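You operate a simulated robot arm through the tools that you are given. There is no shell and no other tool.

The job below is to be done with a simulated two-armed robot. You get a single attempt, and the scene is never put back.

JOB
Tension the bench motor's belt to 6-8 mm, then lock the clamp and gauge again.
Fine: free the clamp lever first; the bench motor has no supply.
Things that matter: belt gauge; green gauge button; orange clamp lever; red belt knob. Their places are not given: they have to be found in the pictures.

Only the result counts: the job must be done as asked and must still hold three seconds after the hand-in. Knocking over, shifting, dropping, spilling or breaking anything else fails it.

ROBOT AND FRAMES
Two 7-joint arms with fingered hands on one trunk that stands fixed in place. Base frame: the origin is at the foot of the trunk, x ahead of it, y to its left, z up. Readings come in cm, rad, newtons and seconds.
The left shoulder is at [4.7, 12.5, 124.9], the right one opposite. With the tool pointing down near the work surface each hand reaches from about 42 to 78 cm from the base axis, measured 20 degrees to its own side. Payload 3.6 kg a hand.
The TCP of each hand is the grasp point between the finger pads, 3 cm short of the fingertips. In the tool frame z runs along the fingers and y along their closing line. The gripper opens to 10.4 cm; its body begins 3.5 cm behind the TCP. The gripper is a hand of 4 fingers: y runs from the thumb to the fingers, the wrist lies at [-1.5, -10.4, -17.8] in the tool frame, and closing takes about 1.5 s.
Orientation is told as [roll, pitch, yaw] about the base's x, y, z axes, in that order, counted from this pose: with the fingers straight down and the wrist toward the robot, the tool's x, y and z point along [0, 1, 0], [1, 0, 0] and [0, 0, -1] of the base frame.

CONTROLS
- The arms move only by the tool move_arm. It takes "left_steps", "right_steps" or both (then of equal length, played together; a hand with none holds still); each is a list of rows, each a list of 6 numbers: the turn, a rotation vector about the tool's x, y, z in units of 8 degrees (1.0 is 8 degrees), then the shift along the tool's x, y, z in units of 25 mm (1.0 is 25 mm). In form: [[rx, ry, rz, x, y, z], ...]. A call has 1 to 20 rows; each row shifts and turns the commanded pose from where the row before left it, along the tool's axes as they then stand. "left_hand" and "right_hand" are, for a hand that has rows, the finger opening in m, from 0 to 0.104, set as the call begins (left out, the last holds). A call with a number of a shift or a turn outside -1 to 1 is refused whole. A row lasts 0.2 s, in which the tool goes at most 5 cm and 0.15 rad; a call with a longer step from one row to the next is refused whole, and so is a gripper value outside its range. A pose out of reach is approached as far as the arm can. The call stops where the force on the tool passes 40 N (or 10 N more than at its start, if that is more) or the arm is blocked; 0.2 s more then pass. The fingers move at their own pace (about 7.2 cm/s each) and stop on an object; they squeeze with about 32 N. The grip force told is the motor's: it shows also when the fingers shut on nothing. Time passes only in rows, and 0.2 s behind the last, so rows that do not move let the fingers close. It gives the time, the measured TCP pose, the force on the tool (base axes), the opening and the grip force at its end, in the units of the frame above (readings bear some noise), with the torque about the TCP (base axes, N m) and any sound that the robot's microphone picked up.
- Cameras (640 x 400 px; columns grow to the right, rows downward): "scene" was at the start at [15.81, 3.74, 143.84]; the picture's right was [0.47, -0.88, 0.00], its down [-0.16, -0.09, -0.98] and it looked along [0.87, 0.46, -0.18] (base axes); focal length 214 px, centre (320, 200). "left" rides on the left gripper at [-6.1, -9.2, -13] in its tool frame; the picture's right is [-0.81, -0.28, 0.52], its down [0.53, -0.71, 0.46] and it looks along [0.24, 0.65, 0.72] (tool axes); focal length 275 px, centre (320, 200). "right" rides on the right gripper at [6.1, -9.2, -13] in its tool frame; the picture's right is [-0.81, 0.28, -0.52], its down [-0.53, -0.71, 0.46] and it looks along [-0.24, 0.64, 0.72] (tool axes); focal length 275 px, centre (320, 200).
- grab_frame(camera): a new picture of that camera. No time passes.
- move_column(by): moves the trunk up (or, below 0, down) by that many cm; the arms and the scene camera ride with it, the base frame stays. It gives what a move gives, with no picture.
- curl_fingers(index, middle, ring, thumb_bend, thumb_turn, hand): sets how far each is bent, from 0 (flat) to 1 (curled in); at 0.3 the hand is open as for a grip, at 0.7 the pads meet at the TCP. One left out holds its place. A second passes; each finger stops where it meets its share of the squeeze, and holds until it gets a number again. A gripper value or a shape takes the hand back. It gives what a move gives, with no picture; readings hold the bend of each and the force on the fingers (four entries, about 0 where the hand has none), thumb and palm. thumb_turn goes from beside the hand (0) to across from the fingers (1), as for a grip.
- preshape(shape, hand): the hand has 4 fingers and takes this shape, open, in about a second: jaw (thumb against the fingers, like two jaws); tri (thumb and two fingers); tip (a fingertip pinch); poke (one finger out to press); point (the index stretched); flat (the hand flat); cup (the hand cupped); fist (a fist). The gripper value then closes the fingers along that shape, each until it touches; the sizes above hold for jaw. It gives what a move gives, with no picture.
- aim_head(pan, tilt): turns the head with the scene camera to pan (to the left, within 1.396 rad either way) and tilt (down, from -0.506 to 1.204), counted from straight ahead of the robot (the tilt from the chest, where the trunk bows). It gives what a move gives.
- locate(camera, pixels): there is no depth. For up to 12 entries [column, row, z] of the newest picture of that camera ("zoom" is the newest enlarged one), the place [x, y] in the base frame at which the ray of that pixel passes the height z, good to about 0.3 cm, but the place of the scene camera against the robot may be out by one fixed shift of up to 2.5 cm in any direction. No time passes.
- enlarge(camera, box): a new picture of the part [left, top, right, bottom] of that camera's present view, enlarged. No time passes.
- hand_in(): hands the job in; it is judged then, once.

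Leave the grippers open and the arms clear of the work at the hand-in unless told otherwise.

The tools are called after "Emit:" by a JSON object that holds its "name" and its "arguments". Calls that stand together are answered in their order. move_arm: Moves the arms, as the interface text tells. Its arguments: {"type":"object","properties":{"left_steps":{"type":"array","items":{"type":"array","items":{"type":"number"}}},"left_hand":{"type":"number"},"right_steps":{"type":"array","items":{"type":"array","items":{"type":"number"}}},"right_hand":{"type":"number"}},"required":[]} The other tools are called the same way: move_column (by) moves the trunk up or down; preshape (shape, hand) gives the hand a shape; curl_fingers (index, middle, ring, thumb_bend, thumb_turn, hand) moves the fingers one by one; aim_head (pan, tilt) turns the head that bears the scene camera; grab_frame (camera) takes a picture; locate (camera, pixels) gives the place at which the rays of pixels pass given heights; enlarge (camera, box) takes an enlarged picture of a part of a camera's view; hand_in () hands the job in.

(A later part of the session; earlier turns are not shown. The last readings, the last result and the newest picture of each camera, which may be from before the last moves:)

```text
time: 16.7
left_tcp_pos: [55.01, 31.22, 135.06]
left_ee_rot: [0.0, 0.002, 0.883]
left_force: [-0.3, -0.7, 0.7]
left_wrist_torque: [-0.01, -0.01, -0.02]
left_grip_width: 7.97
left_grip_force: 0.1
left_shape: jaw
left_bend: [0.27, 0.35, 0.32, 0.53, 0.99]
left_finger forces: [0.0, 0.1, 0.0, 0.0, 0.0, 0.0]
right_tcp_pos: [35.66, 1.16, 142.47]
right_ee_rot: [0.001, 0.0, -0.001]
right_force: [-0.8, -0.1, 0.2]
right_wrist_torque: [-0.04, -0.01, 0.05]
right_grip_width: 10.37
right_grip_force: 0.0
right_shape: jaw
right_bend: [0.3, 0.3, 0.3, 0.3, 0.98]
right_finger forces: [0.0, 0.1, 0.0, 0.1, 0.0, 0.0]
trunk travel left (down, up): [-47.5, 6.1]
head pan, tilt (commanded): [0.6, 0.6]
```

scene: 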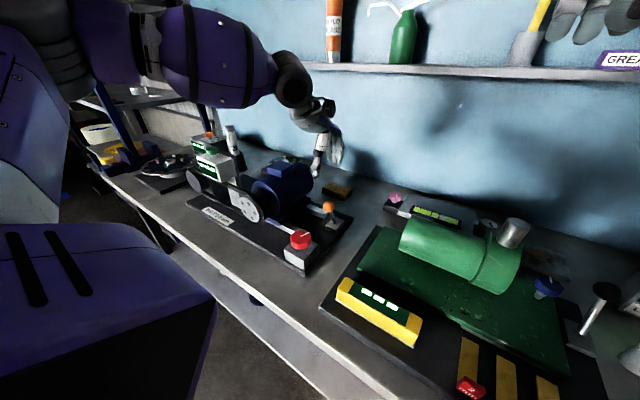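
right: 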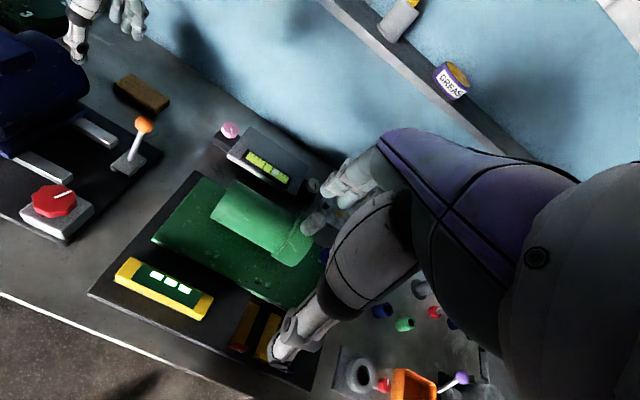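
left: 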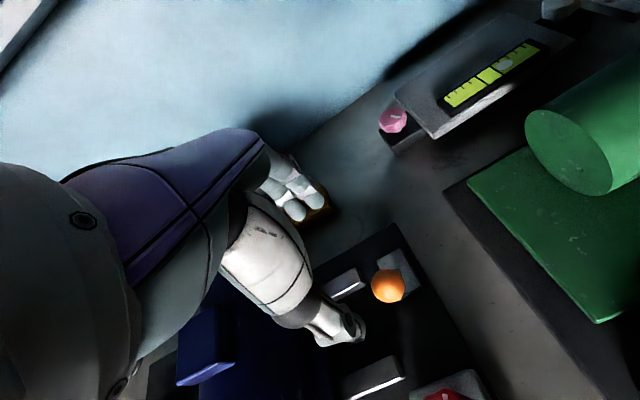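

Yaw is 0.883 rad as planned. Now I move the hand left and back to about [38, 58, 132] to look at the gauge.

Emit:
{"name": "move_arm", "arguments": {"left_steps": [[0, 0, 0, 0.93, 0.3, 0.083], [0, 0, 0, 0.93, 0.3, 0.083], [0, 0, 0, 0.93, 0.3, 0.083], [0, 0, 0, 0.93, 0.3, 0.083], [0, 0, 0, 0.93, 0.3, 0.083], [0, 0, 0, 0.93, 0.3, 0.083], [0, 0, 0, 0.93, 0.3, 0.083], [0, 0, 0, 0.93, 0.3, 0.083], [0, 0, 0, 0.93, 0.3, 0.083], [0, 0, 0, 0.93, 0.3, 0.083], [0, 0, 0, 0.93, 0.3, 0.083], [0, 0, 0, 0.93, 0.3, 0.083], [0, 0, 0, 0.93, 0.3, 0.083]]}}

Emit:
{"name": "grab_frame", "arguments": {"camera": "left"}}

Emit:
{"name": "grab_frame", "arguments": {"camera": "scene"}}

```text
time: 19.5
left_tcp_pos: [38.01, 57.88, 132.2]
left_ee_rot: [0.001, -0.001, 0.882]
left_force: [0.8, 0.0, -0.3]
left_wrist_torque: [0.0, 0.03, -0.03]
left_grip_width: 7.99
left_grip_force: 0.1
left_shape: jaw
left_bend: [0.27, 0.35, 0.32, 0.53, 0.99]
left_finger forces: [0.0, 0.0, 0.0, 0.1, 0.0, 0.0]
right_tcp_pos: [35.52, 1.16, 142.37]
right_ee_rot: [-0.002, 0.001, -0.001]
right_force: [-0.2, 0.5, 0.7]
right_wrist_torque: [0.01, 0.03, 0.0]
right_grip_width: 10.35
right_grip_force: 0.0
right_shape: jaw
right_bend: [0.3, 0.3, 0.3, 0.3, 0.98]
right_finger forces: [0.0, 0.0, 0.0, 0.0, 0.0, 0.0]
trunk travel left (down, up): [-47.5, 6.1]
head pan, tilt (commanded): [0.6, 0.6]
```

```text
taken
```

left: 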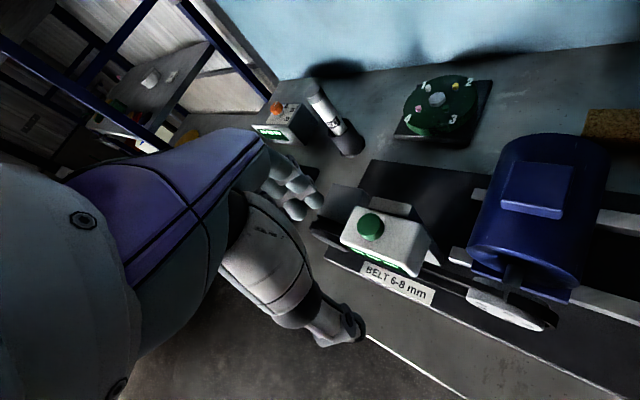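

```text
taken
```

scene: 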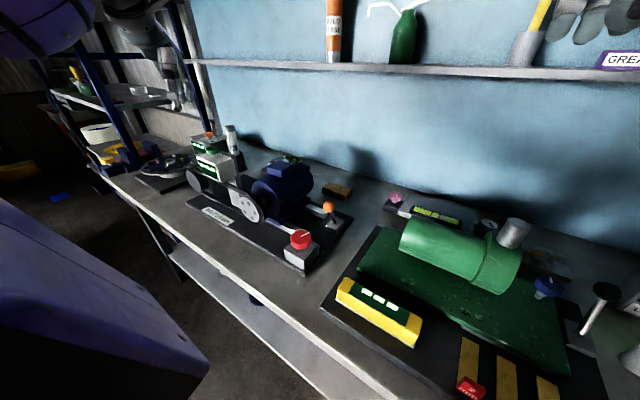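

The gauge is clearly seen: green button at (370,226) in the left picture and at (211,151) in the scene. I locate it at several heights.

Emit:
{"name": "locate", "arguments": {"camera": "left", "pixels": [[370, 224, 104], [370, 224, 108], [370, 224, 112], [370, 224, 116], [398, 290, 91], [500, 205, 105]]}}

Emit:
{"name": "locate", "arguments": {"camera": "scene", "pixels": [[211.3, 149.5, 108], [211.3, 149.5, 112], [211.3, 149.5, 116], [218, 215, 91]]}}

Emit:
{"name": "enlarge", "arguments": {"camera": "left", "box": [300, 150, 480, 320]}}

```text
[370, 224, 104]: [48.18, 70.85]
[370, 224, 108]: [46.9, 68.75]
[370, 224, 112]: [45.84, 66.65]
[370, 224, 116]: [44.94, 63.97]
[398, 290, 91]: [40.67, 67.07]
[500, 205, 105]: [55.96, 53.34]
```

```text
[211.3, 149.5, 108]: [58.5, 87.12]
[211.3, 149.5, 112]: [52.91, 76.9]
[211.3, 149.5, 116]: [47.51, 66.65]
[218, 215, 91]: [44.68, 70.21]
```

```text
2.35 times, centred on (390, 235) of left
```

zoom: 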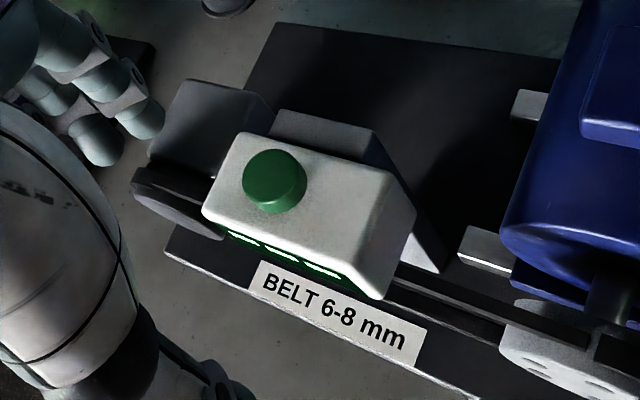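

Button comes out at about [45, 64.5, 115.5]. I set the left hand into the poke shape, away from everything, and look at where the finger lies.

Emit:
{"name": "preshape", "arguments": {"hand": "left", "shape": "poke"}}

Emit:
{"name": "grab_frame", "arguments": {"camera": "left"}}

Emit:
{"name": "enlarge", "arguments": {"camera": "scene", "box": [80, 0, 260, 160]}}

```text
time: 20.4
left_tcp_pos: [38.15, 57.87, 132.26]
left_ee_rot: [0.0, 0.001, 0.881]
left_force: [-0.3, 0.4, -0.8]
left_wrist_torque: [0.0, 0.01, 0.01]
left_grip_width: 0.02
left_grip_force: 0.1
left_shape: poke
left_bend: [0.7, 0.7, 0.99, 1.0, 1.0]
left_finger forces: [0.0, 0.0, 0.0, 0.0, 0.0, 0.0]
right_tcp_pos: [35.65, 1.17, 142.48]
right_ee_rot: [0.0, -0.001, 0.001]
right_force: [-0.5, -0.1, 0.0]
right_wrist_torque: [0.03, -0.03, -0.01]
right_grip_width: 10.37
right_grip_force: 0.0
right_shape: jaw
right_bend: [0.3, 0.3, 0.3, 0.3, 0.98]
right_finger forces: [0.1, 0.0, 0.1, 0.1, 0.0, 0.0]
trunk travel left (down, up): [-47.5, 6.1]
head pan, tilt (commanded): [0.6, 0.6]
```

```text
taken
```

left: 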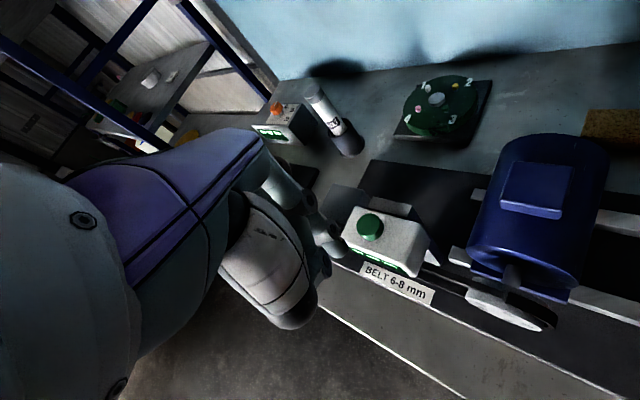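

```text
2.50 times, centred on (170, 80) of scene
```

zoom: 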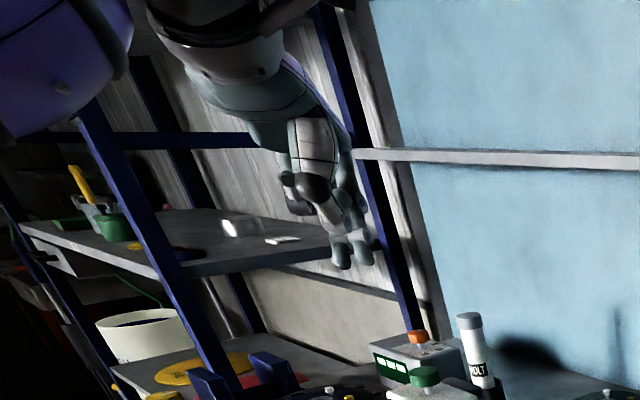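

In the poke shape the two fingertips end around (335,258), which is 3 cm past the TCP on the tool axis. I move the TCP over the button, to about [45, 64.5, 126].

Emit:
{"name": "move_arm", "arguments": {"left_steps": [[0, 0, 0, -0.091, 0.758, 0.3], [0, 0, 0, -0.091, 0.758, 0.5], [0, 0, 0, -0.091, 0.758, 0.5], [0, 0, 0, -0.091, 0.758, 0.5], [0, 0, 0, -0.091, 0.758, 0.6]]}}

Emit:
{"name": "grab_frame", "arguments": {"camera": "left"}}

Emit:
{"name": "enlarge", "arguments": {"camera": "scene", "box": [150, 70, 270, 200]}}

```text
time: 21.6
left_tcp_pos: [44.94, 64.53, 125.98]
left_ee_rot: [0.0, -0.001, 0.882]
left_force: [-0.2, -0.3, -0.2]
left_wrist_torque: [0.04, 0.03, 0.02]
left_grip_width: 0.0
left_grip_force: 0.1
left_shape: poke
left_bend: [0.7, 0.7, 0.99, 1.0, 1.0]
left_finger forces: [0.0, 0.0, 0.0, 0.0, 0.0, 0.0]
right_tcp_pos: [35.55, 1.03, 142.49]
right_ee_rot: [-0.001, 0.0, 0.001]
right_force: [0.0, -0.3, 0.4]
right_wrist_torque: [0.01, 0.0, 0.02]
right_grip_width: 10.36
right_grip_force: 0.1
right_shape: jaw
right_bend: [0.3, 0.3, 0.3, 0.3, 0.98]
right_finger forces: [0.0, 0.0, 0.1, 0.0, 0.0, 0.1]
trunk travel left (down, up): [-47.5, 6.1]
head pan, tilt (commanded): [0.6, 0.6]
```

```text
taken
```

left: 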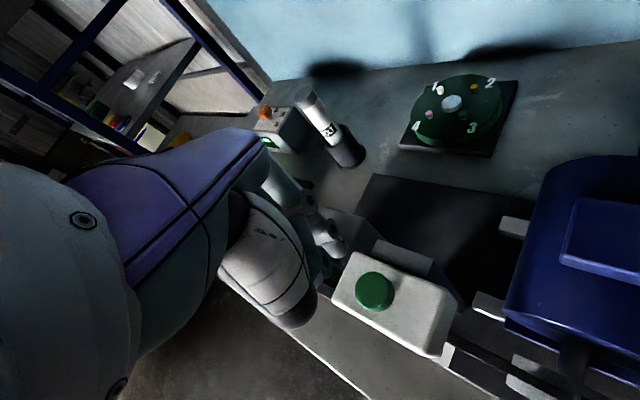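

```text
3.08 times, centred on (210, 135) of scene
```

zoom: 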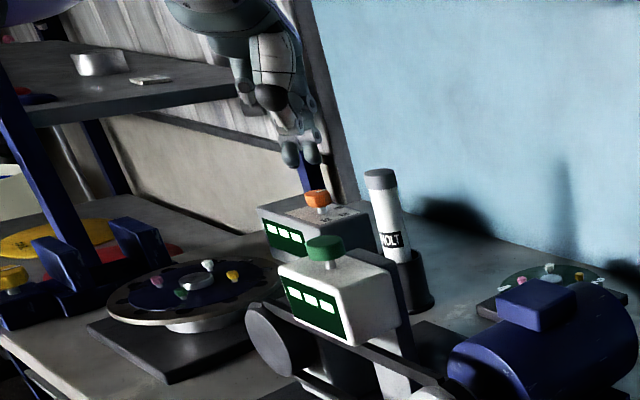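

The button at (375,290) is almost exactly below the fingertips. I verify by locating it in this second view.

Emit:
{"name": "locate", "arguments": {"camera": "left", "pixels": [[375, 289, 112], [375, 289, 114], [375, 289, 115], [375, 289, 116]]}}

Emit:
{"name": "enlarge", "arguments": {"camera": "left", "box": [300, 200, 480, 370]}}

```text
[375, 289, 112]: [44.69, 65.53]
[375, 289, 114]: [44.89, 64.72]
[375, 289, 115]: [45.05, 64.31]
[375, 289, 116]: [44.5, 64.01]
```

```text
2.35 times, centred on (390, 285) of left
```

zoom: 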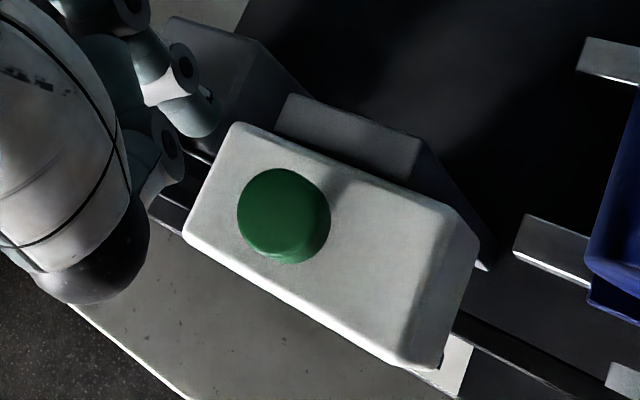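

Button top is at about [45, 64.4, 115]. I lower the fingertips by 6.5 cm to just above it.

Emit:
{"name": "move_arm", "arguments": {"left_steps": [[0, 0, 0, 0, 0, 0.6], [0, 0, 0, 0, 0, 0.6], [0, 0, 0, 0, 0, 0.6], [0, 0, 0, 0, 0, 0.5], [0, 0, 0, 0, 0, 0.3]]}}

Emit:
{"name": "enlarge", "arguments": {"camera": "scene", "box": [170, 90, 260, 200]}}

Emit:
{"name": "grab_frame", "arguments": {"camera": "left"}}

```text
time: 22.8
left_tcp_pos: [44.91, 64.45, 119.47]
left_ee_rot: [0.001, -0.001, 0.88]
left_force: [-0.2, -0.2, 1.0]
left_wrist_torque: [-0.05, 0.0, -0.01]
left_grip_width: 0.0
left_grip_force: 0.0
left_shape: poke
left_bend: [0.7, 0.7, 0.99, 1.0, 1.0]
left_finger forces: [0.0, 0.0, 0.0, 0.0, 0.1, 0.0]
right_tcp_pos: [35.43, 1.09, 142.52]
right_ee_rot: [0.0, 0.001, 0.001]
right_force: [0.3, -0.4, -0.4]
right_wrist_torque: [-0.02, -0.01, 0.05]
right_grip_width: 10.36
right_grip_force: 0.0
right_shape: jaw
right_bend: [0.3, 0.3, 0.3, 0.3, 0.98]
right_finger forces: [0.0, 0.0, 0.1, 0.1, 0.0, 0.0]
trunk travel left (down, up): [-47.5, 6.1]
head pan, tilt (commanded): [0.6, 0.6]
```

```text
3.64 times, centred on (215, 145) of scene
```

zoom: 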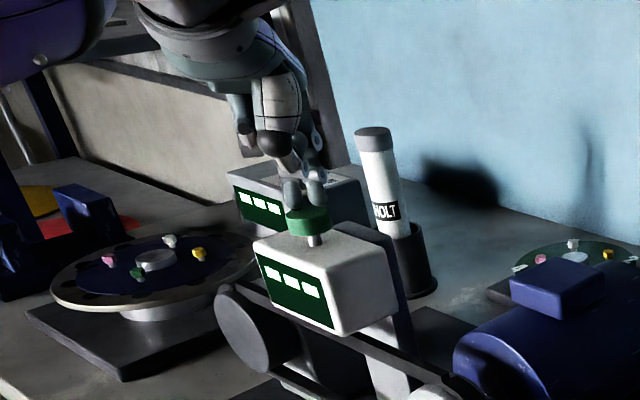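

```text
taken
```

left: 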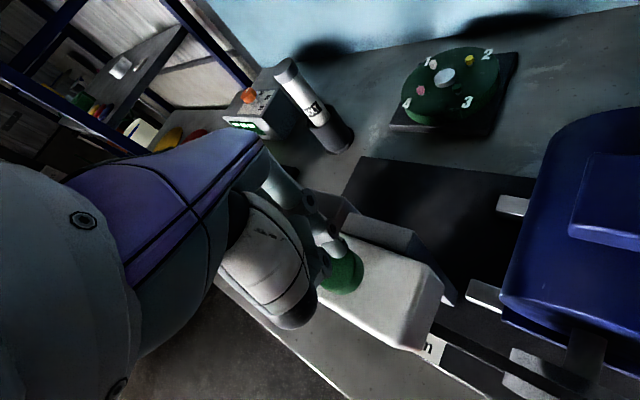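

The fingertips are just above the button, about 0.5 cm to the far side. I nudge 0.5 cm toward the robot and press down in 0.4 cm steps.

Emit:
{"name": "move_arm", "arguments": {"left_steps": [[0, 0, 0, 0.1, -0.14, 0], [0, 0, 0, 0, 0, 0.2], [0, 0, 0, 0, 0, 0.2], [0, 0, 0, 0, 0, 0.2]]}}

Emit:
{"name": "enlarge", "arguments": {"camera": "scene", "box": [185, 110, 245, 190]}}

```text
time: 23.8
left_tcp_pos: [44.56, 64.38, 118.4]
left_ee_rot: [-0.004, -0.007, 0.881]
left_force: [4.4, 2.5, 14.5]
left_wrist_torque: [0.17, 0.05, -0.04]
left_grip_width: 0.0
left_grip_force: 0.1
left_shape: poke
left_bend: [0.7, 0.7, 0.99, 1.0, 1.0]
left_finger forces: [0.1, 14.2, 0.0, 0.1, 0.0, 0.0]
right_tcp_pos: [35.43, 1.07, 142.37]
right_ee_rot: [0.002, -0.001, 0.0]
right_force: [-0.5, -0.1, 0.3]
right_wrist_torque: [0.04, -0.01, -0.02]
right_grip_width: 10.38
right_grip_force: 0.1
right_shape: jaw
right_bend: [0.3, 0.3, 0.3, 0.3, 0.98]
right_finger forces: [0.1, 0.1, 0.1, 0.1, 0.0, 0.0]
trunk travel left (down, up): [-47.5, 6.1]
head pan, tilt (commanded): [0.6, 0.6]
heard: click
```

```text
5.00 times, centred on (215, 150) of scene
```

zoom: 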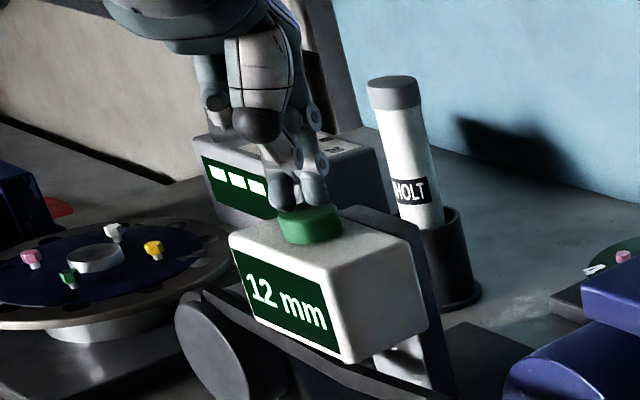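

A click, and the display reads 12 mm: the belt is too slack, target 7 mm. I lift off the button by 15 cm.

Emit:
{"name": "move_arm", "arguments": {"left_steps": [[0, 0, 0, 0, 0, -0.4], [0, 0, 0, 0, 0, -0.8], [0, 0, 0, 0, 0, -1], [0, 0, 0, 0, 0, -1], [0, 0, 0, 0, 0, -1], [0, 0, 0, 0, 0, -1], [0, 0, 0, 0, 0, -0.8]]}}

Emit:
{"name": "enlarge", "arguments": {"camera": "scene", "box": [185, 110, 245, 190]}}

Emit:
{"name": "enlarge", "arguments": {"camera": "scene", "box": [260, 190, 360, 290]}}

```text
time: 25.4
left_tcp_pos: [44.35, 64.26, 133.17]
left_ee_rot: [0.0, 0.002, 0.883]
left_force: [0.0, 0.1, 0.6]
left_wrist_torque: [0.01, 0.0, -0.02]
left_grip_width: 0.02
left_grip_force: 0.1
left_shape: poke
left_bend: [0.7, 0.7, 0.99, 1.0, 1.0]
left_finger forces: [0.0, 0.0, 0.0, 0.1, 0.0, 0.0]
right_tcp_pos: [35.61, 1.0, 142.43]
right_ee_rot: [0.0, 0.002, 0.0]
right_force: [0.0, 0.0, 0.1]
right_wrist_torque: [0.0, 0.02, 0.0]
right_grip_width: 10.37
right_grip_force: 0.1
right_shape: jaw
right_bend: [0.3, 0.3, 0.3, 0.3, 0.98]
right_finger forces: [0.1, 0.0, 0.0, 0.1, 0.0, 0.0]
trunk travel left (down, up): [-47.5, 6.1]
head pan, tilt (commanded): [0.6, 0.6]
```

```text
5.00 times, centred on (215, 150) of scene
```

zoom: 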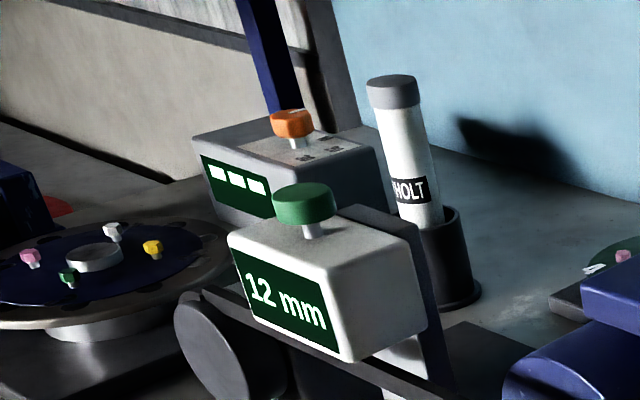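

```text
4.00 times, centred on (310, 240) of scene
```

zoom: 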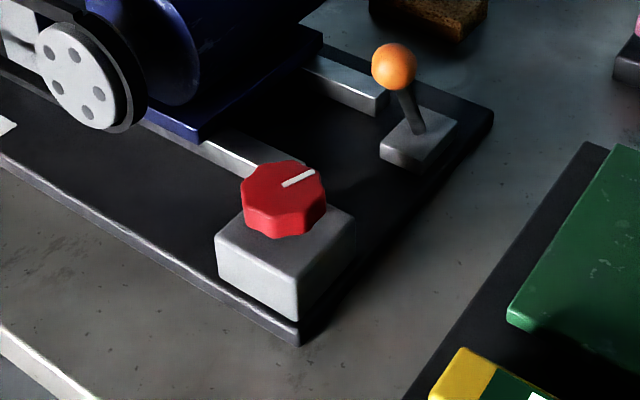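

Reading stays at 12 mm. I set the left hand to the jaw shape before moving over to the knob.

Emit:
{"name": "preshape", "arguments": {"hand": "left", "shape": "jaw"}}

Emit:
{"name": "move_arm", "arguments": {"left_steps": [[0, 0, 0, -0.74, -0.917, 0], [0, 0, 0, -0.74, -0.917, 0], [0, 0, 0, -0.74, -0.917, 0], [0, 0, 0, -0.74, -0.917, 0], [0, 0, 0, -0.74, -0.917, 0], [0, 0, 0, -0.74, -0.917, 0], [0, 0, 0, -0.74, -0.917, 0], [0, 0, 0, -0.74, -0.917, 0], [0, 0, 0, -0.74, -0.917, 0], [0, 0, 0, -0.74, -0.917, 0], [0, 0, 0, -0.74, -0.917, 0]], "left_hand": 0.1}}

Emit:
{"name": "grab_frame", "arguments": {"camera": "left"}}

Emit:
{"name": "grab_frame", "arguments": {"camera": "scene"}}

```text
time: 26.3
left_tcp_pos: [44.4, 64.28, 133.15]
left_ee_rot: [-0.001, 0.0, 0.882]
left_force: [-0.2, -0.4, -0.2]
left_wrist_torque: [0.0, 0.0, 0.02]
left_grip_width: 10.36
left_grip_force: 0.0
left_shape: jaw
left_bend: [0.3, 0.3, 0.3, 0.3, 0.98]
left_finger forces: [0.0, 0.0, 0.0, 0.1, 0.0, 0.1]
right_tcp_pos: [35.44, 1.06, 142.44]
right_ee_rot: [0.0, 0.001, 0.0]
right_force: [0.3, -0.3, -0.9]
right_wrist_torque: [0.0, 0.01, -0.02]
right_grip_width: 10.36
right_grip_force: 0.0
right_shape: jaw
right_bend: [0.3, 0.3, 0.3, 0.3, 0.98]
right_finger forces: [0.0, 0.0, 0.0, 0.0, 0.0, 0.0]
trunk travel left (down, up): [-47.5, 6.1]
head pan, tilt (commanded): [0.6, 0.6]
```

```text
time: 28.7
left_tcp_pos: [44.18, 31.95, 133.15]
left_ee_rot: [0.0, 0.002, 0.881]
left_force: [-0.3, -0.2, 0.4]
left_wrist_torque: [-0.01, 0.02, -0.03]
left_grip_width: 10.06
left_grip_force: 0.0
left_shape: jaw
left_bend: [0.31, 0.3, 0.3, 0.31, 0.98]
left_finger forces: [0.0, 0.0, 0.0, 0.1, 0.0, 0.0]
right_tcp_pos: [35.63, 0.97, 142.45]
right_ee_rot: [0.0, -0.001, -0.001]
right_force: [0.2, -1.0, 0.2]
right_wrist_torque: [0.0, 0.02, 0.01]
right_grip_width: 10.37
right_grip_force: 0.1
right_shape: jaw
right_bend: [0.3, 0.3, 0.3, 0.3, 0.98]
right_finger forces: [0.0, 0.1, 0.0, 0.1, 0.1, 0.0]
trunk travel left (down, up): [-47.5, 6.1]
head pan, tilt (commanded): [0.6, 0.6]
```

```text
taken
```

left: 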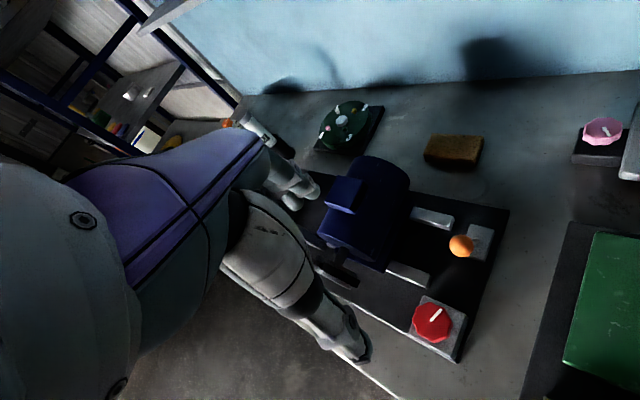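

```text
taken
```

scene: 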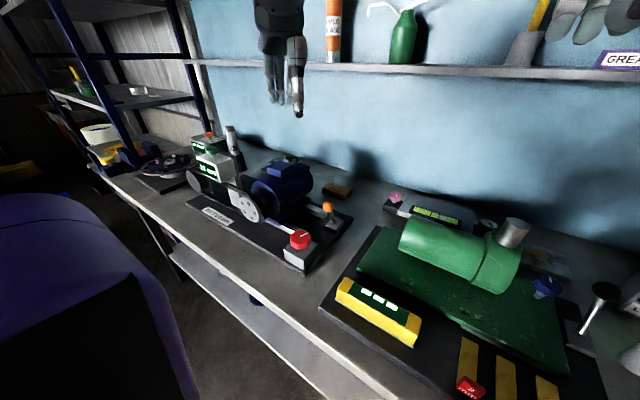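

The knob at (433,322) is right under the TCP with its top at z≈99. I enlarge to judge the box top and knob height before descending.

Emit:
{"name": "enlarge", "arguments": {"camera": "left", "box": [380, 270, 500, 380]}}

Emit:
{"name": "enlarge", "arguments": {"camera": "right", "box": [0, 150, 120, 260]}}

```text
3.64 times, centred on (440, 325) of left
```

zoom: 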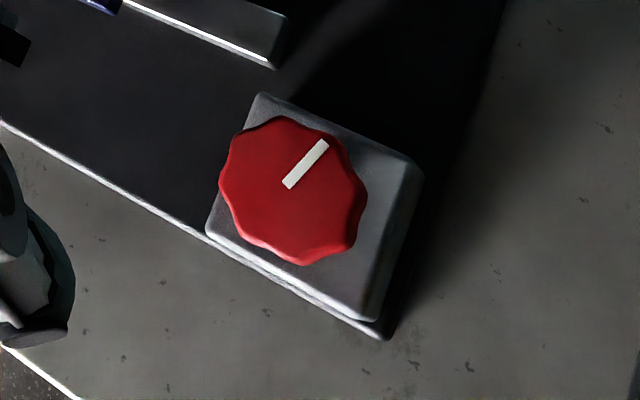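

```text
3.64 times, centred on (60, 205) of right
```

zoom: 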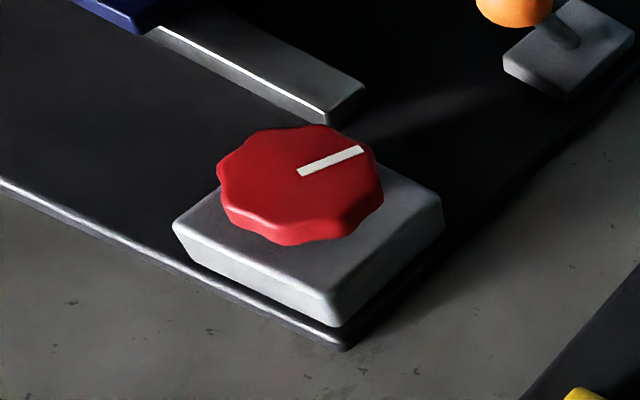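

I locate the box's back right top corner in both views, left (468.8,318) and right (93.8,206), to get its height.

Emit:
{"name": "locate", "arguments": {"camera": "left", "pixels": [[468.8, 318.1, 92], [468.8, 318.1, 96], [440, 370, 92], [440, 370, 96]]}}

Emit:
{"name": "locate", "arguments": {"camera": "right", "pixels": [[93.8, 206.4, 92], [93.8, 206.4, 96], [62, 242, 92]]}}

```text
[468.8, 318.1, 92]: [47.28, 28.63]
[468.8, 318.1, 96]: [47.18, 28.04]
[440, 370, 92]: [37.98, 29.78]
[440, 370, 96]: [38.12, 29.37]
```

```text
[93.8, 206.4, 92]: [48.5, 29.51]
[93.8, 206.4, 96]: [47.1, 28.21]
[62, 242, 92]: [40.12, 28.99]
```

The box top is at z≈95.7, the knob spans about 96–99. I descend to TCP z≈106 first.

Emit:
{"name": "move_arm", "arguments": {"left_steps": [[0, 0, 0, 0, 0, 1], [0, 0, 0, 0, 0, 1], [0, 0, 0, 0, 0, 1], [0, 0, 0, 0, 0, 1], [0, 0, 0, 0, 0, 1], [0, 0, 0, 0, 0, 1], [0, 0, 0, 0, 0, 1], [0, 0, 0, 0, 0, 1], [0, 0, 0, 0, 0, 1], [0, 0, 0, 0, 0, 1], [0, 0, 0, 0, 0, 0.8]], "left_hand": 0.1}}

Emit:
{"name": "grab_frame", "arguments": {"camera": "left"}}

Emit:
{"name": "enlarge", "arguments": {"camera": "scene", "box": [230, 150, 390, 290]}}

Emit:
{"name": "enlarge", "arguments": {"camera": "right", "box": [0, 80, 180, 260]}}

```text
time: 31.1
left_tcp_pos: [44.2, 32.13, 106.01]
left_ee_rot: [-0.004, -0.001, 0.881]
left_force: [1.0, -0.6, -0.3]
left_wrist_torque: [0.02, -0.03, -0.02]
left_grip_width: 10.05
left_grip_force: 0.1
left_shape: jaw
left_bend: [0.31, 0.3, 0.3, 0.31, 0.98]
left_finger forces: [0.0, 0.0, 0.0, 0.1, 0.0, 0.0]
right_tcp_pos: [35.62, 1.14, 142.45]
right_ee_rot: [0.0, 0.0, 0.0]
right_force: [0.8, -0.1, -0.6]
right_wrist_torque: [-0.01, 0.03, 0.0]
right_grip_width: 10.39
right_grip_force: 0.0
right_shape: jaw
right_bend: [0.3, 0.3, 0.3, 0.3, 0.98]
right_finger forces: [0.0, 0.0, 0.0, 0.0, 0.1, 0.0]
trunk travel left (down, up): [-47.5, 6.1]
head pan, tilt (commanded): [0.6, 0.6]
```

```text
taken
```

left: 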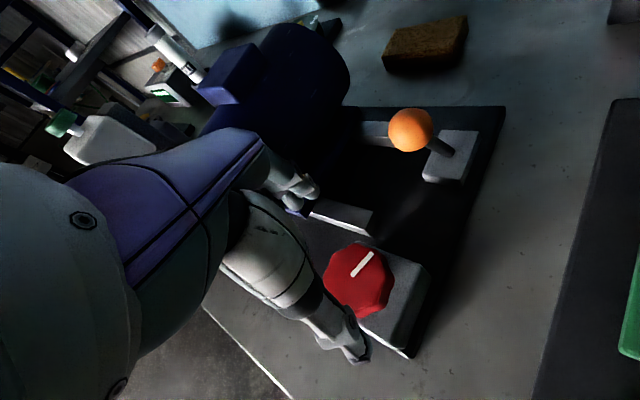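

```text
2.86 times, centred on (310, 220) of scene
```

zoom: 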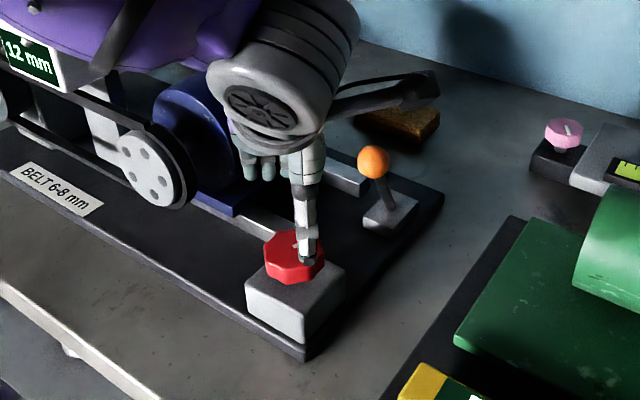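

```text
2.22 times, centred on (90, 170) of right
```

zoom: 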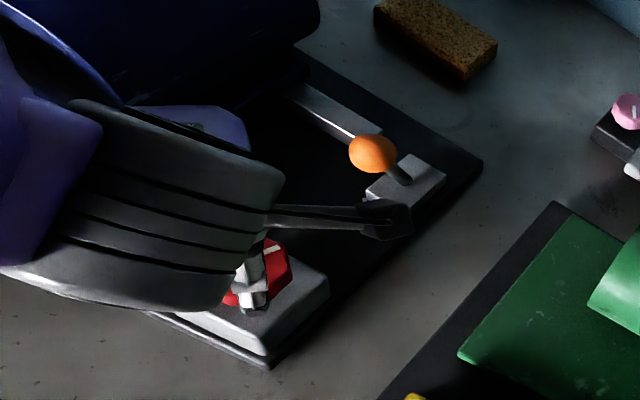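

The knob at (359,278) is nearly exactly under the TCP. I lower 6.5 cm so the fingers surround it, tips just above the box.

Emit:
{"name": "move_arm", "arguments": {"left_steps": [[0, 0, 0, 0, 0, 0.6], [0, 0, 0, 0, 0, 0.6], [0, 0, 0, 0, 0, 0.6], [0, 0, 0, 0, 0, 0.4], [0, 0, 0, 0, 0, 0.4]]}}

Emit:
{"name": "enlarge", "arguments": {"camera": "left", "box": [230, 130, 450, 400]}}

Emit:
{"name": "enlarge", "arguments": {"camera": "scene", "box": [260, 170, 370, 280]}}

```text
time: 32.3
left_tcp_pos: [44.18, 32.17, 99.62]
left_ee_rot: [-0.002, -0.001, 0.882]
left_force: [0.3, -0.5, -0.8]
left_wrist_torque: [-0.02, 0.01, 0.02]
left_grip_width: 10.0
left_grip_force: 0.0
left_shape: jaw
left_bend: [0.31, 0.3, 0.3, 0.31, 0.98]
left_finger forces: [0.0, 0.0, 0.1, 0.1, 0.0, 0.0]
right_tcp_pos: [35.56, 1.17, 142.53]
right_ee_rot: [0.0, 0.0, 0.0]
right_force: [-0.3, -0.1, -0.6]
right_wrist_torque: [0.01, 0.02, 0.0]
right_grip_width: 10.36
right_grip_force: 0.1
right_shape: jaw
right_bend: [0.3, 0.3, 0.3, 0.3, 0.98]
right_finger forces: [0.0, 0.1, 0.0, 0.1, 0.0, 0.1]
trunk travel left (down, up): [-47.5, 6.1]
head pan, tilt (commanded): [0.6, 0.6]
```

```text
1.48 times, centred on (340, 265) of left
```

zoom: 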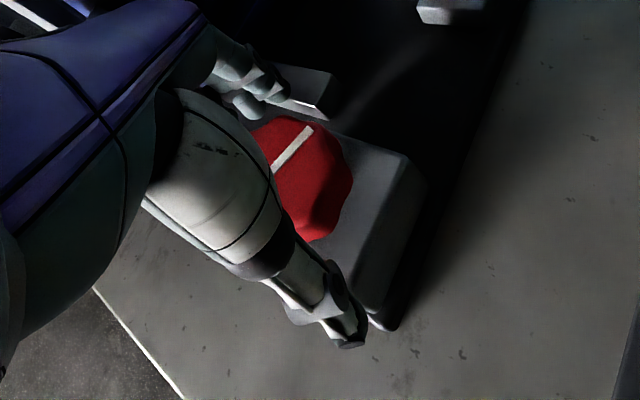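

```text
3.64 times, centred on (315, 225) of scene
```

zoom: 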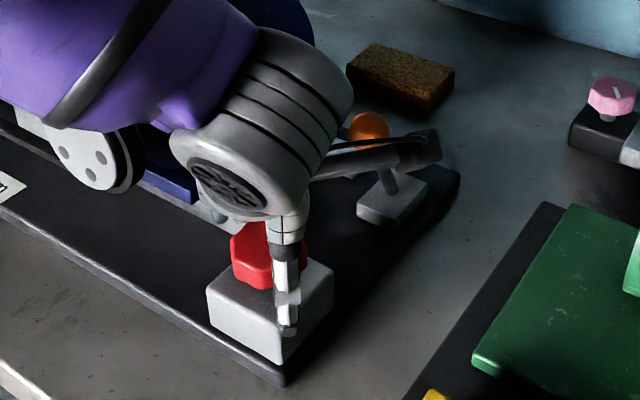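

The knob sits between the thumb and fingers. I close on it, waiting still for 1.4 s.

Emit:
{"name": "move_arm", "arguments": {"left_steps": [[0, 0, 0, 0, 0, 0], [0, 0, 0, 0, 0, 0], [0, 0, 0, 0, 0, 0], [0, 0, 0, 0, 0, 0], [0, 0, 0, 0, 0, 0], [0, 0, 0, 0, 0, 0], [0, 0, 0, 0, 0, 0]], "left_hand": 0.03}}

Emit:
{"name": "enlarge", "arguments": {"camera": "left", "box": [230, 130, 450, 400]}}

Emit:
{"name": "enlarge", "arguments": {"camera": "scene", "box": [260, 170, 370, 280]}}

```text
time: 33.9
left_tcp_pos: [44.19, 32.01, 99.47]
left_ee_rot: [0.001, 0.005, 0.882]
left_force: [-5.1, -6.7, -14.5]
left_wrist_torque: [-0.2, 0.09, 0.0]
left_grip_width: 4.28
left_grip_force: 32.2
left_shape: jaw
left_bend: [0.74, 0.5, 0.53, 0.72, 1.0]
left_finger forces: [15.9, 8.5, 0.0, 0.0, 32.6, 0.0]
right_tcp_pos: [35.56, 1.17, 142.37]
right_ee_rot: [0.0, -0.001, 0.0]
right_force: [-0.3, 0.7, 0.4]
right_wrist_torque: [-0.02, -0.01, -0.01]
right_grip_width: 10.37
right_grip_force: 0.0
right_shape: jaw
right_bend: [0.3, 0.3, 0.3, 0.3, 0.98]
right_finger forces: [0.0, 0.0, 0.0, 0.0, 0.0, 0.1]
trunk travel left (down, up): [-47.5, 6.1]
head pan, tilt (commanded): [0.6, 0.6]
```

```text
1.48 times, centred on (340, 265) of left
```

zoom: 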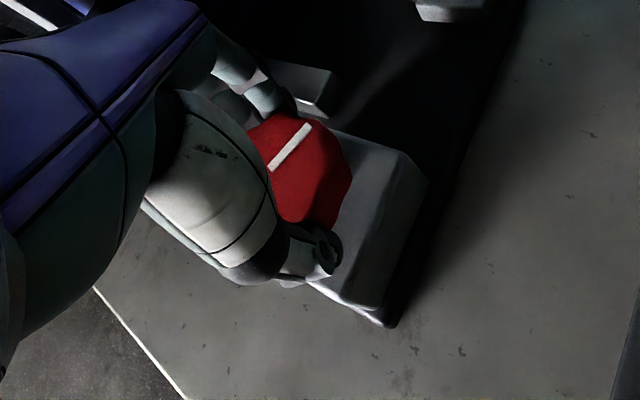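

```text
3.64 times, centred on (315, 225) of scene
```

zoom: 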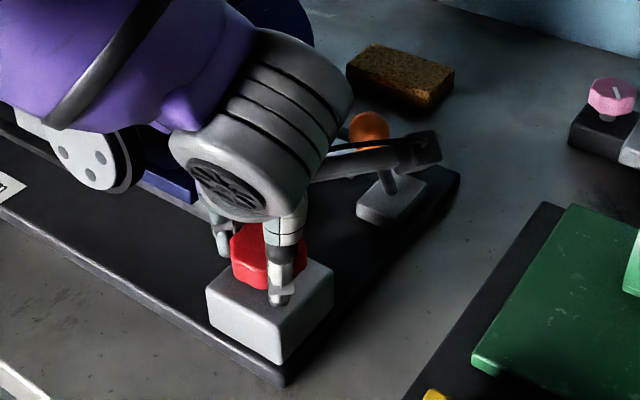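

The grip holds at 32 N. I turn clockwise seen from above (+ about tool z) by 24° first and check the knob's mark and torque.

Emit:
{"name": "move_arm", "arguments": {"left_steps": [[0, 0, 0.6, 0, 0, 0], [0, 0, 0.6, 0, 0, 0], [0, 0, 0.6, 0, 0, 0], [0, 0, 0.6, 0, 0, 0], [0, 0, 0.6, 0, 0, 0]]}}

Emit:
{"name": "enlarge", "arguments": {"camera": "left", "box": [230, 130, 450, 400]}}

Emit:
{"name": "enlarge", "arguments": {"camera": "scene", "box": [260, 170, 370, 280]}}

```text
time: 35.1
left_tcp_pos: [44.09, 32.01, 99.49]
left_ee_rot: [0.0, 0.003, 0.461]
left_force: [-5.9, -2.1, -16.2]
left_wrist_torque: [-0.12, 0.24, 0.04]
left_grip_width: 4.26
left_grip_force: 32.2
left_shape: jaw
left_bend: [0.74, 0.51, 0.53, 0.72, 1.0]
left_finger forces: [16.3, 9.3, 0.0, 0.1, 31.9, 0.0]
right_tcp_pos: [35.61, 1.12, 142.45]
right_ee_rot: [0.001, 0.001, 0.0]
right_force: [0.3, 0.4, 0.4]
right_wrist_torque: [0.01, -0.04, 0.01]
right_grip_width: 10.34
right_grip_force: 0.0
right_shape: jaw
right_bend: [0.3, 0.3, 0.3, 0.3, 0.98]
right_finger forces: [0.0, 0.0, 0.0, 0.1, 0.0, 0.0]
trunk travel left (down, up): [-47.5, 6.1]
head pan, tilt (commanded): [0.6, 0.6]
```

```text
1.48 times, centred on (340, 265) of left
```

zoom: 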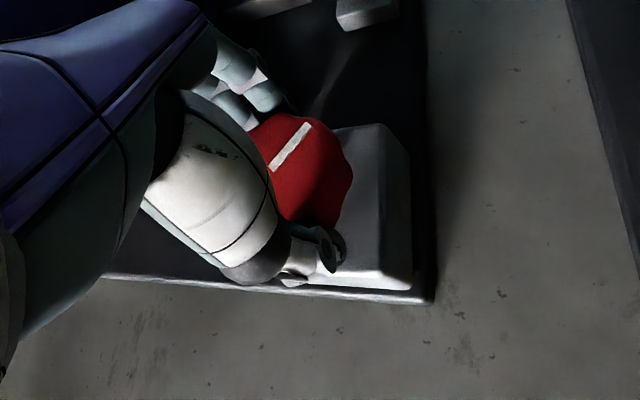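

```text
3.64 times, centred on (315, 225) of scene
```

zoom: 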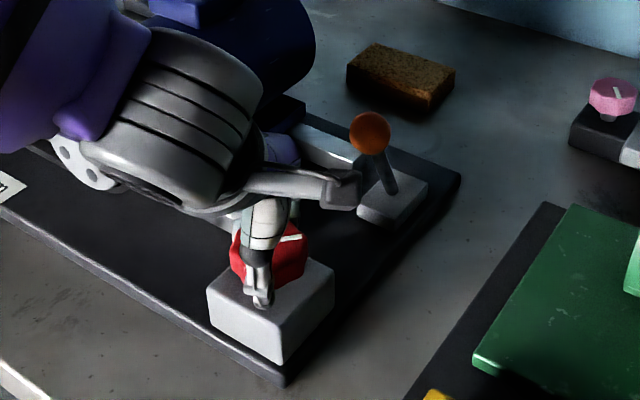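

The knob turns with the hand, torque is small. I continue clockwise by 46° more.

Emit:
{"name": "move_arm", "arguments": {"left_steps": [[0, 0, 0.72, 0, 0, 0], [0, 0, 0.72, 0, 0, 0], [0, 0, 0.72, 0, 0, 0], [0, 0, 0.72, 0, 0, 0], [0, 0, 0.72, 0, 0, 0], [0, 0, 0.72, 0, 0, 0], [0, 0, 0.72, 0, 0, 0], [0, 0, 0.72, 0, 0, 0]]}}

Emit:
{"name": "enlarge", "arguments": {"camera": "left", "box": [230, 130, 450, 400]}}

Emit:
{"name": "enlarge", "arguments": {"camera": "scene", "box": [230, 150, 370, 280]}}

```text
time: 36.9
left_tcp_pos: [44.16, 31.98, 99.61]
left_ee_rot: [0.002, -0.001, -0.343]
left_force: [-6.4, -1.5, -18.2]
left_wrist_torque: [0.03, 0.23, 0.02]
left_grip_width: 4.21
left_grip_force: 32.7
left_shape: jaw
left_bend: [0.74, 0.51, 0.53, 0.72, 0.99]
left_finger forces: [18.0, 9.1, 0.0, 0.0, 31.4, 0.0]
right_tcp_pos: [35.63, 1.11, 142.29]
right_ee_rot: [0.0, -0.001, -0.001]
right_force: [0.0, -1.3, 0.4]
right_wrist_torque: [0.01, 0.0, -0.03]
right_grip_width: 10.36
right_grip_force: 0.1
right_shape: jaw
right_bend: [0.3, 0.3, 0.3, 0.3, 0.98]
right_finger forces: [0.0, 0.1, 0.0, 0.1, 0.0, 0.0]
trunk travel left (down, up): [-47.5, 6.1]
head pan, tilt (commanded): [0.6, 0.6]
```

```text
1.48 times, centred on (340, 265) of left
```

zoom: 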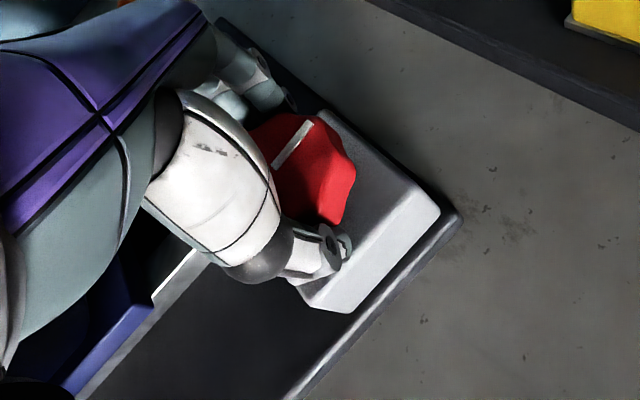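

```text
3.08 times, centred on (300, 215) of scene
```

zoom: 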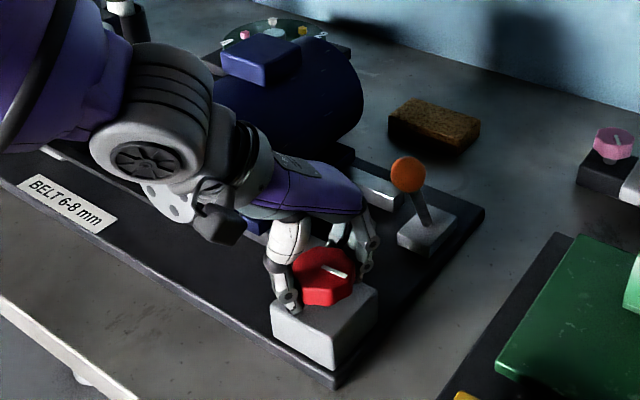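

Turned 70° in all; the knob's mark now points to −y. I release (open 10 cm), rise straight up, and turn the hand back to yaw 0.88 while rising.

Emit:
{"name": "move_arm", "arguments": {"left_steps": [[0, 0, 0, 0, 0, 0], [0, 0, 0, 0, 0, 0], [0, 0, 0, 0, 0, 0], [0, 0, 0, 0, 0, 0], [0, 0, 0, 0, 0, 0], [0, 0, 0, 0, 0, -1], [0, 0, 0, 0, 0, -1], [0, 0, 0, 0, 0, -1], [0, 0, 0, 0, 0, -1], [0, 0, -0.97, 0, 0, -1], [0, 0, -0.97, 0, 0, -1], [0, 0, -0.97, 0, 0, -1], [0, 0, -0.97, 0, 0, -1], [0, 0, -0.97, 0, 0, -1], [0, 0, -0.97, 0, 0, -1], [0, 0, -0.97, 0, 0, -1], [0, 0, -0.97, 0, 0, -1], [0, 0, -0.97, 0, 0, -1]], "left_hand": 0.1}}

Emit:
{"name": "grab_frame", "arguments": {"camera": "left"}}

Emit:
{"name": "enlarge", "arguments": {"camera": "scene", "box": [180, 120, 370, 290]}}

```text
time: 40.7
left_tcp_pos: [44.28, 32.0, 132.27]
left_ee_rot: [0.001, 0.001, 0.881]
left_force: [1.0, -0.6, 0.8]
left_wrist_torque: [0.02, 0.0, -0.01]
left_grip_width: 9.95
left_grip_force: 0.1
left_shape: jaw
left_bend: [0.31, 0.31, 0.3, 0.31, 0.98]
left_finger forces: [0.0, 0.1, 0.1, 0.0, 0.0, 0.0]
right_tcp_pos: [35.49, 1.09, 142.44]
right_ee_rot: [0.0, -0.001, 0.001]
right_force: [0.1, 0.2, -0.3]
right_wrist_torque: [-0.01, -0.01, 0.0]
right_grip_width: 10.39
right_grip_force: 0.0
right_shape: jaw
right_bend: [0.3, 0.3, 0.3, 0.3, 0.98]
right_finger forces: [0.1, 0.0, 0.1, 0.1, 0.1, 0.1]
trunk travel left (down, up): [-47.5, 6.1]
head pan, tilt (commanded): [0.6, 0.6]
```

```text
taken
```

left: 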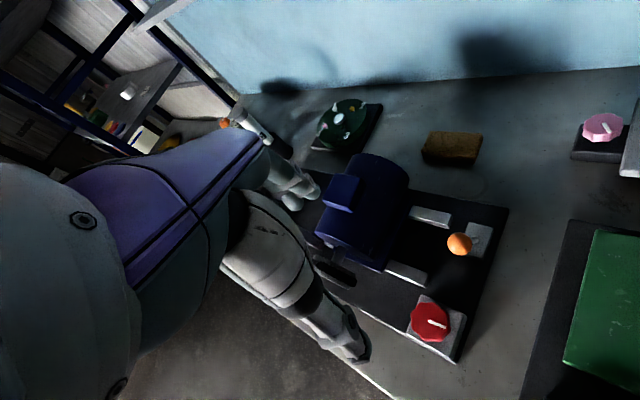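

```text
2.35 times, centred on (275, 205) of scene
```

zoom: 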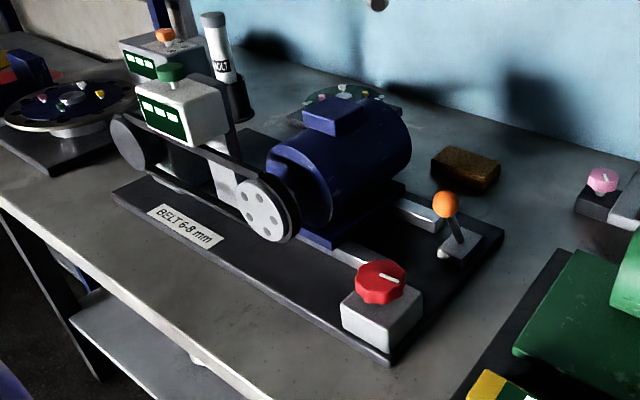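

The gauge display went back to dashes after the turn. I switch to the poke shape and move to above the button, then down to just over it.

Emit:
{"name": "preshape", "arguments": {"hand": "left", "shape": "poke"}}

Emit:
{"name": "move_arm", "arguments": {"left_steps": [[0, 0, 0, 0.74, 0.917, 0], [0, 0, 0, 0.74, 0.917, 0], [0, 0, 0, 0.74, 0.917, 0], [0, 0, 0, 0.74, 0.917, 0], [0, 0, 0, 0.74, 0.917, 0], [0, 0, 0, 0.74, 0.917, 0], [0, 0, 0, 0.74, 0.917, 0], [0, 0, 0, 0.74, 0.917, 0], [0, 0, 0, 0.74, 0.917, 0], [0, 0, 0, 0.74, 0.917, 0], [0, 0, 0, 0.74, 0.917, 0], [0, 0, 0, 0, 0, 0.85], [0, 0, 0, 0, 0, 0.85], [0, 0, 0, 0, 0, 0.85], [0, 0, 0, 0, 0, 0.85], [0, 0, 0, 0, 0, 0.85], [0, 0, 0, 0, 0, 0.75]]}}

Emit:
{"name": "grab_frame", "arguments": {"camera": "left"}}

Emit:
{"name": "enlarge", "arguments": {"camera": "scene", "box": [170, 90, 260, 200]}}

Emit:
{"name": "enlarge", "arguments": {"camera": "scene", "box": [320, 175, 380, 235]}}

```text
time: 41.6
left_tcp_pos: [44.24, 31.99, 132.27]
left_ee_rot: [0.0, 0.0, 0.876]
left_force: [0.6, 0.3, -0.1]
left_wrist_torque: [0.03, 0.0, 0.01]
left_grip_width: 0.01
left_grip_force: 0.1
left_shape: poke
left_bend: [0.7, 0.7, 0.99, 1.0, 1.0]
left_finger forces: [0.0, 0.0, 0.0, 0.0, 0.0, 0.1]
right_tcp_pos: [35.44, 1.04, 142.47]
right_ee_rot: [0.001, 0.0, 0.0]
right_force: [0.2, -0.3, 0.3]
right_wrist_torque: [-0.01, 0.02, -0.01]
right_grip_width: 10.36
right_grip_force: 0.0
right_shape: jaw
right_bend: [0.3, 0.3, 0.3, 0.3, 0.98]
right_finger forces: [0.1, 0.0, 0.0, 0.0, 0.1, 0.1]
trunk travel left (down, up): [-47.5, 6.1]
head pan, tilt (commanded): [0.6, 0.6]
```

```text
time: 45.2
left_tcp_pos: [44.87, 64.34, 119.67]
left_ee_rot: [-0.002, 0.001, 0.878]
left_force: [-0.3, -0.7, 0.1]
left_wrist_torque: [0.0, 0.04, -0.03]
left_grip_width: 0.01
left_grip_force: 0.0
left_shape: poke
left_bend: [0.7, 0.7, 0.99, 1.0, 1.0]
left_finger forces: [0.0, 0.1, 0.0, 0.0, 0.0, 0.1]
right_tcp_pos: [35.56, 1.19, 142.41]
right_ee_rot: [0.001, 0.0, 0.0]
right_force: [0.2, 0.3, -0.2]
right_wrist_torque: [-0.02, -0.01, 0.02]
right_grip_width: 10.39
right_grip_force: 0.1
right_shape: jaw
right_bend: [0.3, 0.3, 0.3, 0.3, 0.98]
right_finger forces: [0.0, 0.0, 0.1, 0.0, 0.1, 0.0]
trunk travel left (down, up): [-47.5, 6.1]
head pan, tilt (commanded): [0.6, 0.6]
```

```text
taken
```

left: 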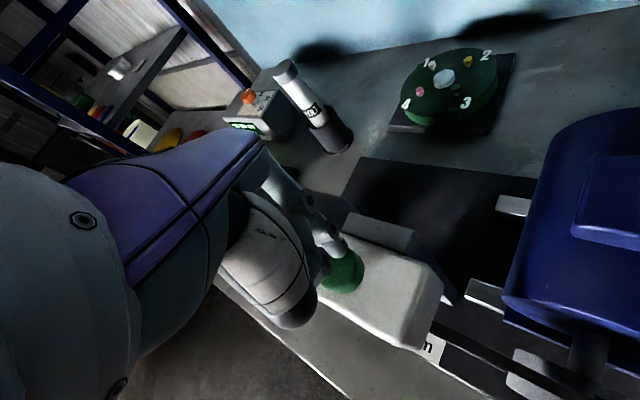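

```text
3.64 times, centred on (215, 145) of scene
```

zoom: 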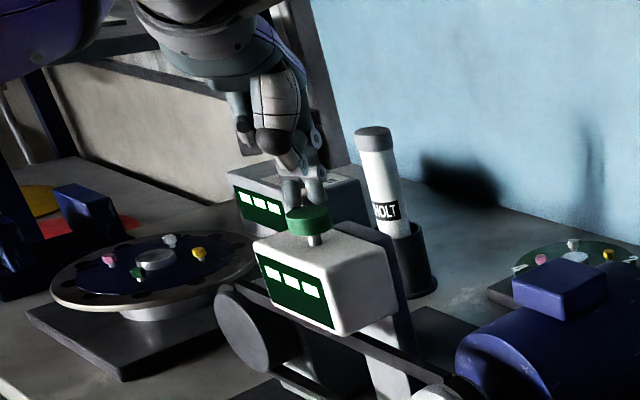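

```text
6.67 times, centred on (350, 205) of scene
```

zoom: 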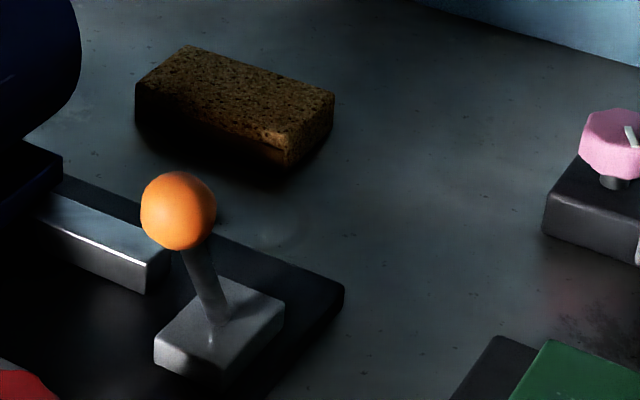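

The lever is intact (the bright bit was just light). Fingertips are above the button; I nudge 0.5 cm back and press as before.

Emit:
{"name": "move_arm", "arguments": {"left_steps": [[0, 0, 0, 0.1, -0.14, 0], [0, 0, 0, 0, 0, 0.2], [0, 0, 0, 0, 0, 0.2], [0, 0, 0, 0, 0, 0.25]]}}

Emit:
{"name": "enlarge", "arguments": {"camera": "scene", "box": [185, 110, 245, 190]}}

```text
time: 46.2
left_tcp_pos: [44.28, 64.1, 118.38]
left_ee_rot: [-0.003, -0.006, 0.875]
left_force: [3.5, 2.9, 13.2]
left_wrist_torque: [0.17, 0.05, -0.09]
left_grip_width: 0.03
left_grip_force: 0.0
left_shape: poke
left_bend: [0.7, 0.7, 0.99, 1.0, 1.0]
left_finger forces: [0.0, 13.1, 0.1, 0.0, 0.0, 0.1]
right_tcp_pos: [35.49, 0.99, 142.34]
right_ee_rot: [0.0, -0.003, 0.001]
right_force: [0.5, -0.5, 0.0]
right_wrist_torque: [0.01, 0.03, 0.02]
right_grip_width: 10.39
right_grip_force: 0.1
right_shape: jaw
right_bend: [0.3, 0.3, 0.3, 0.3, 0.98]
right_finger forces: [0.0, 0.0, 0.1, 0.0, 0.0, 0.0]
trunk travel left (down, up): [-47.5, 6.1]
head pan, tilt (commanded): [0.6, 0.6]
heard: click
```

```text
5.00 times, centred on (215, 150) of scene
```

zoom: 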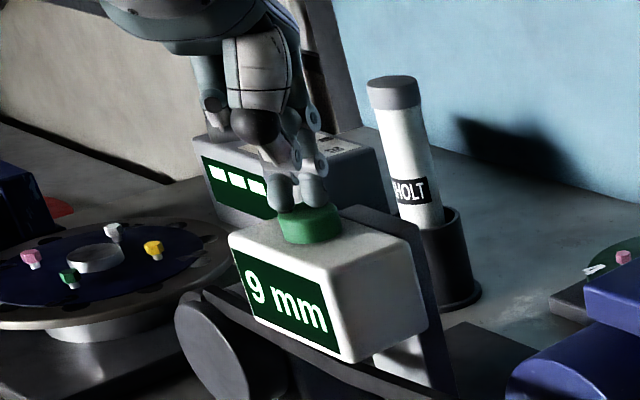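

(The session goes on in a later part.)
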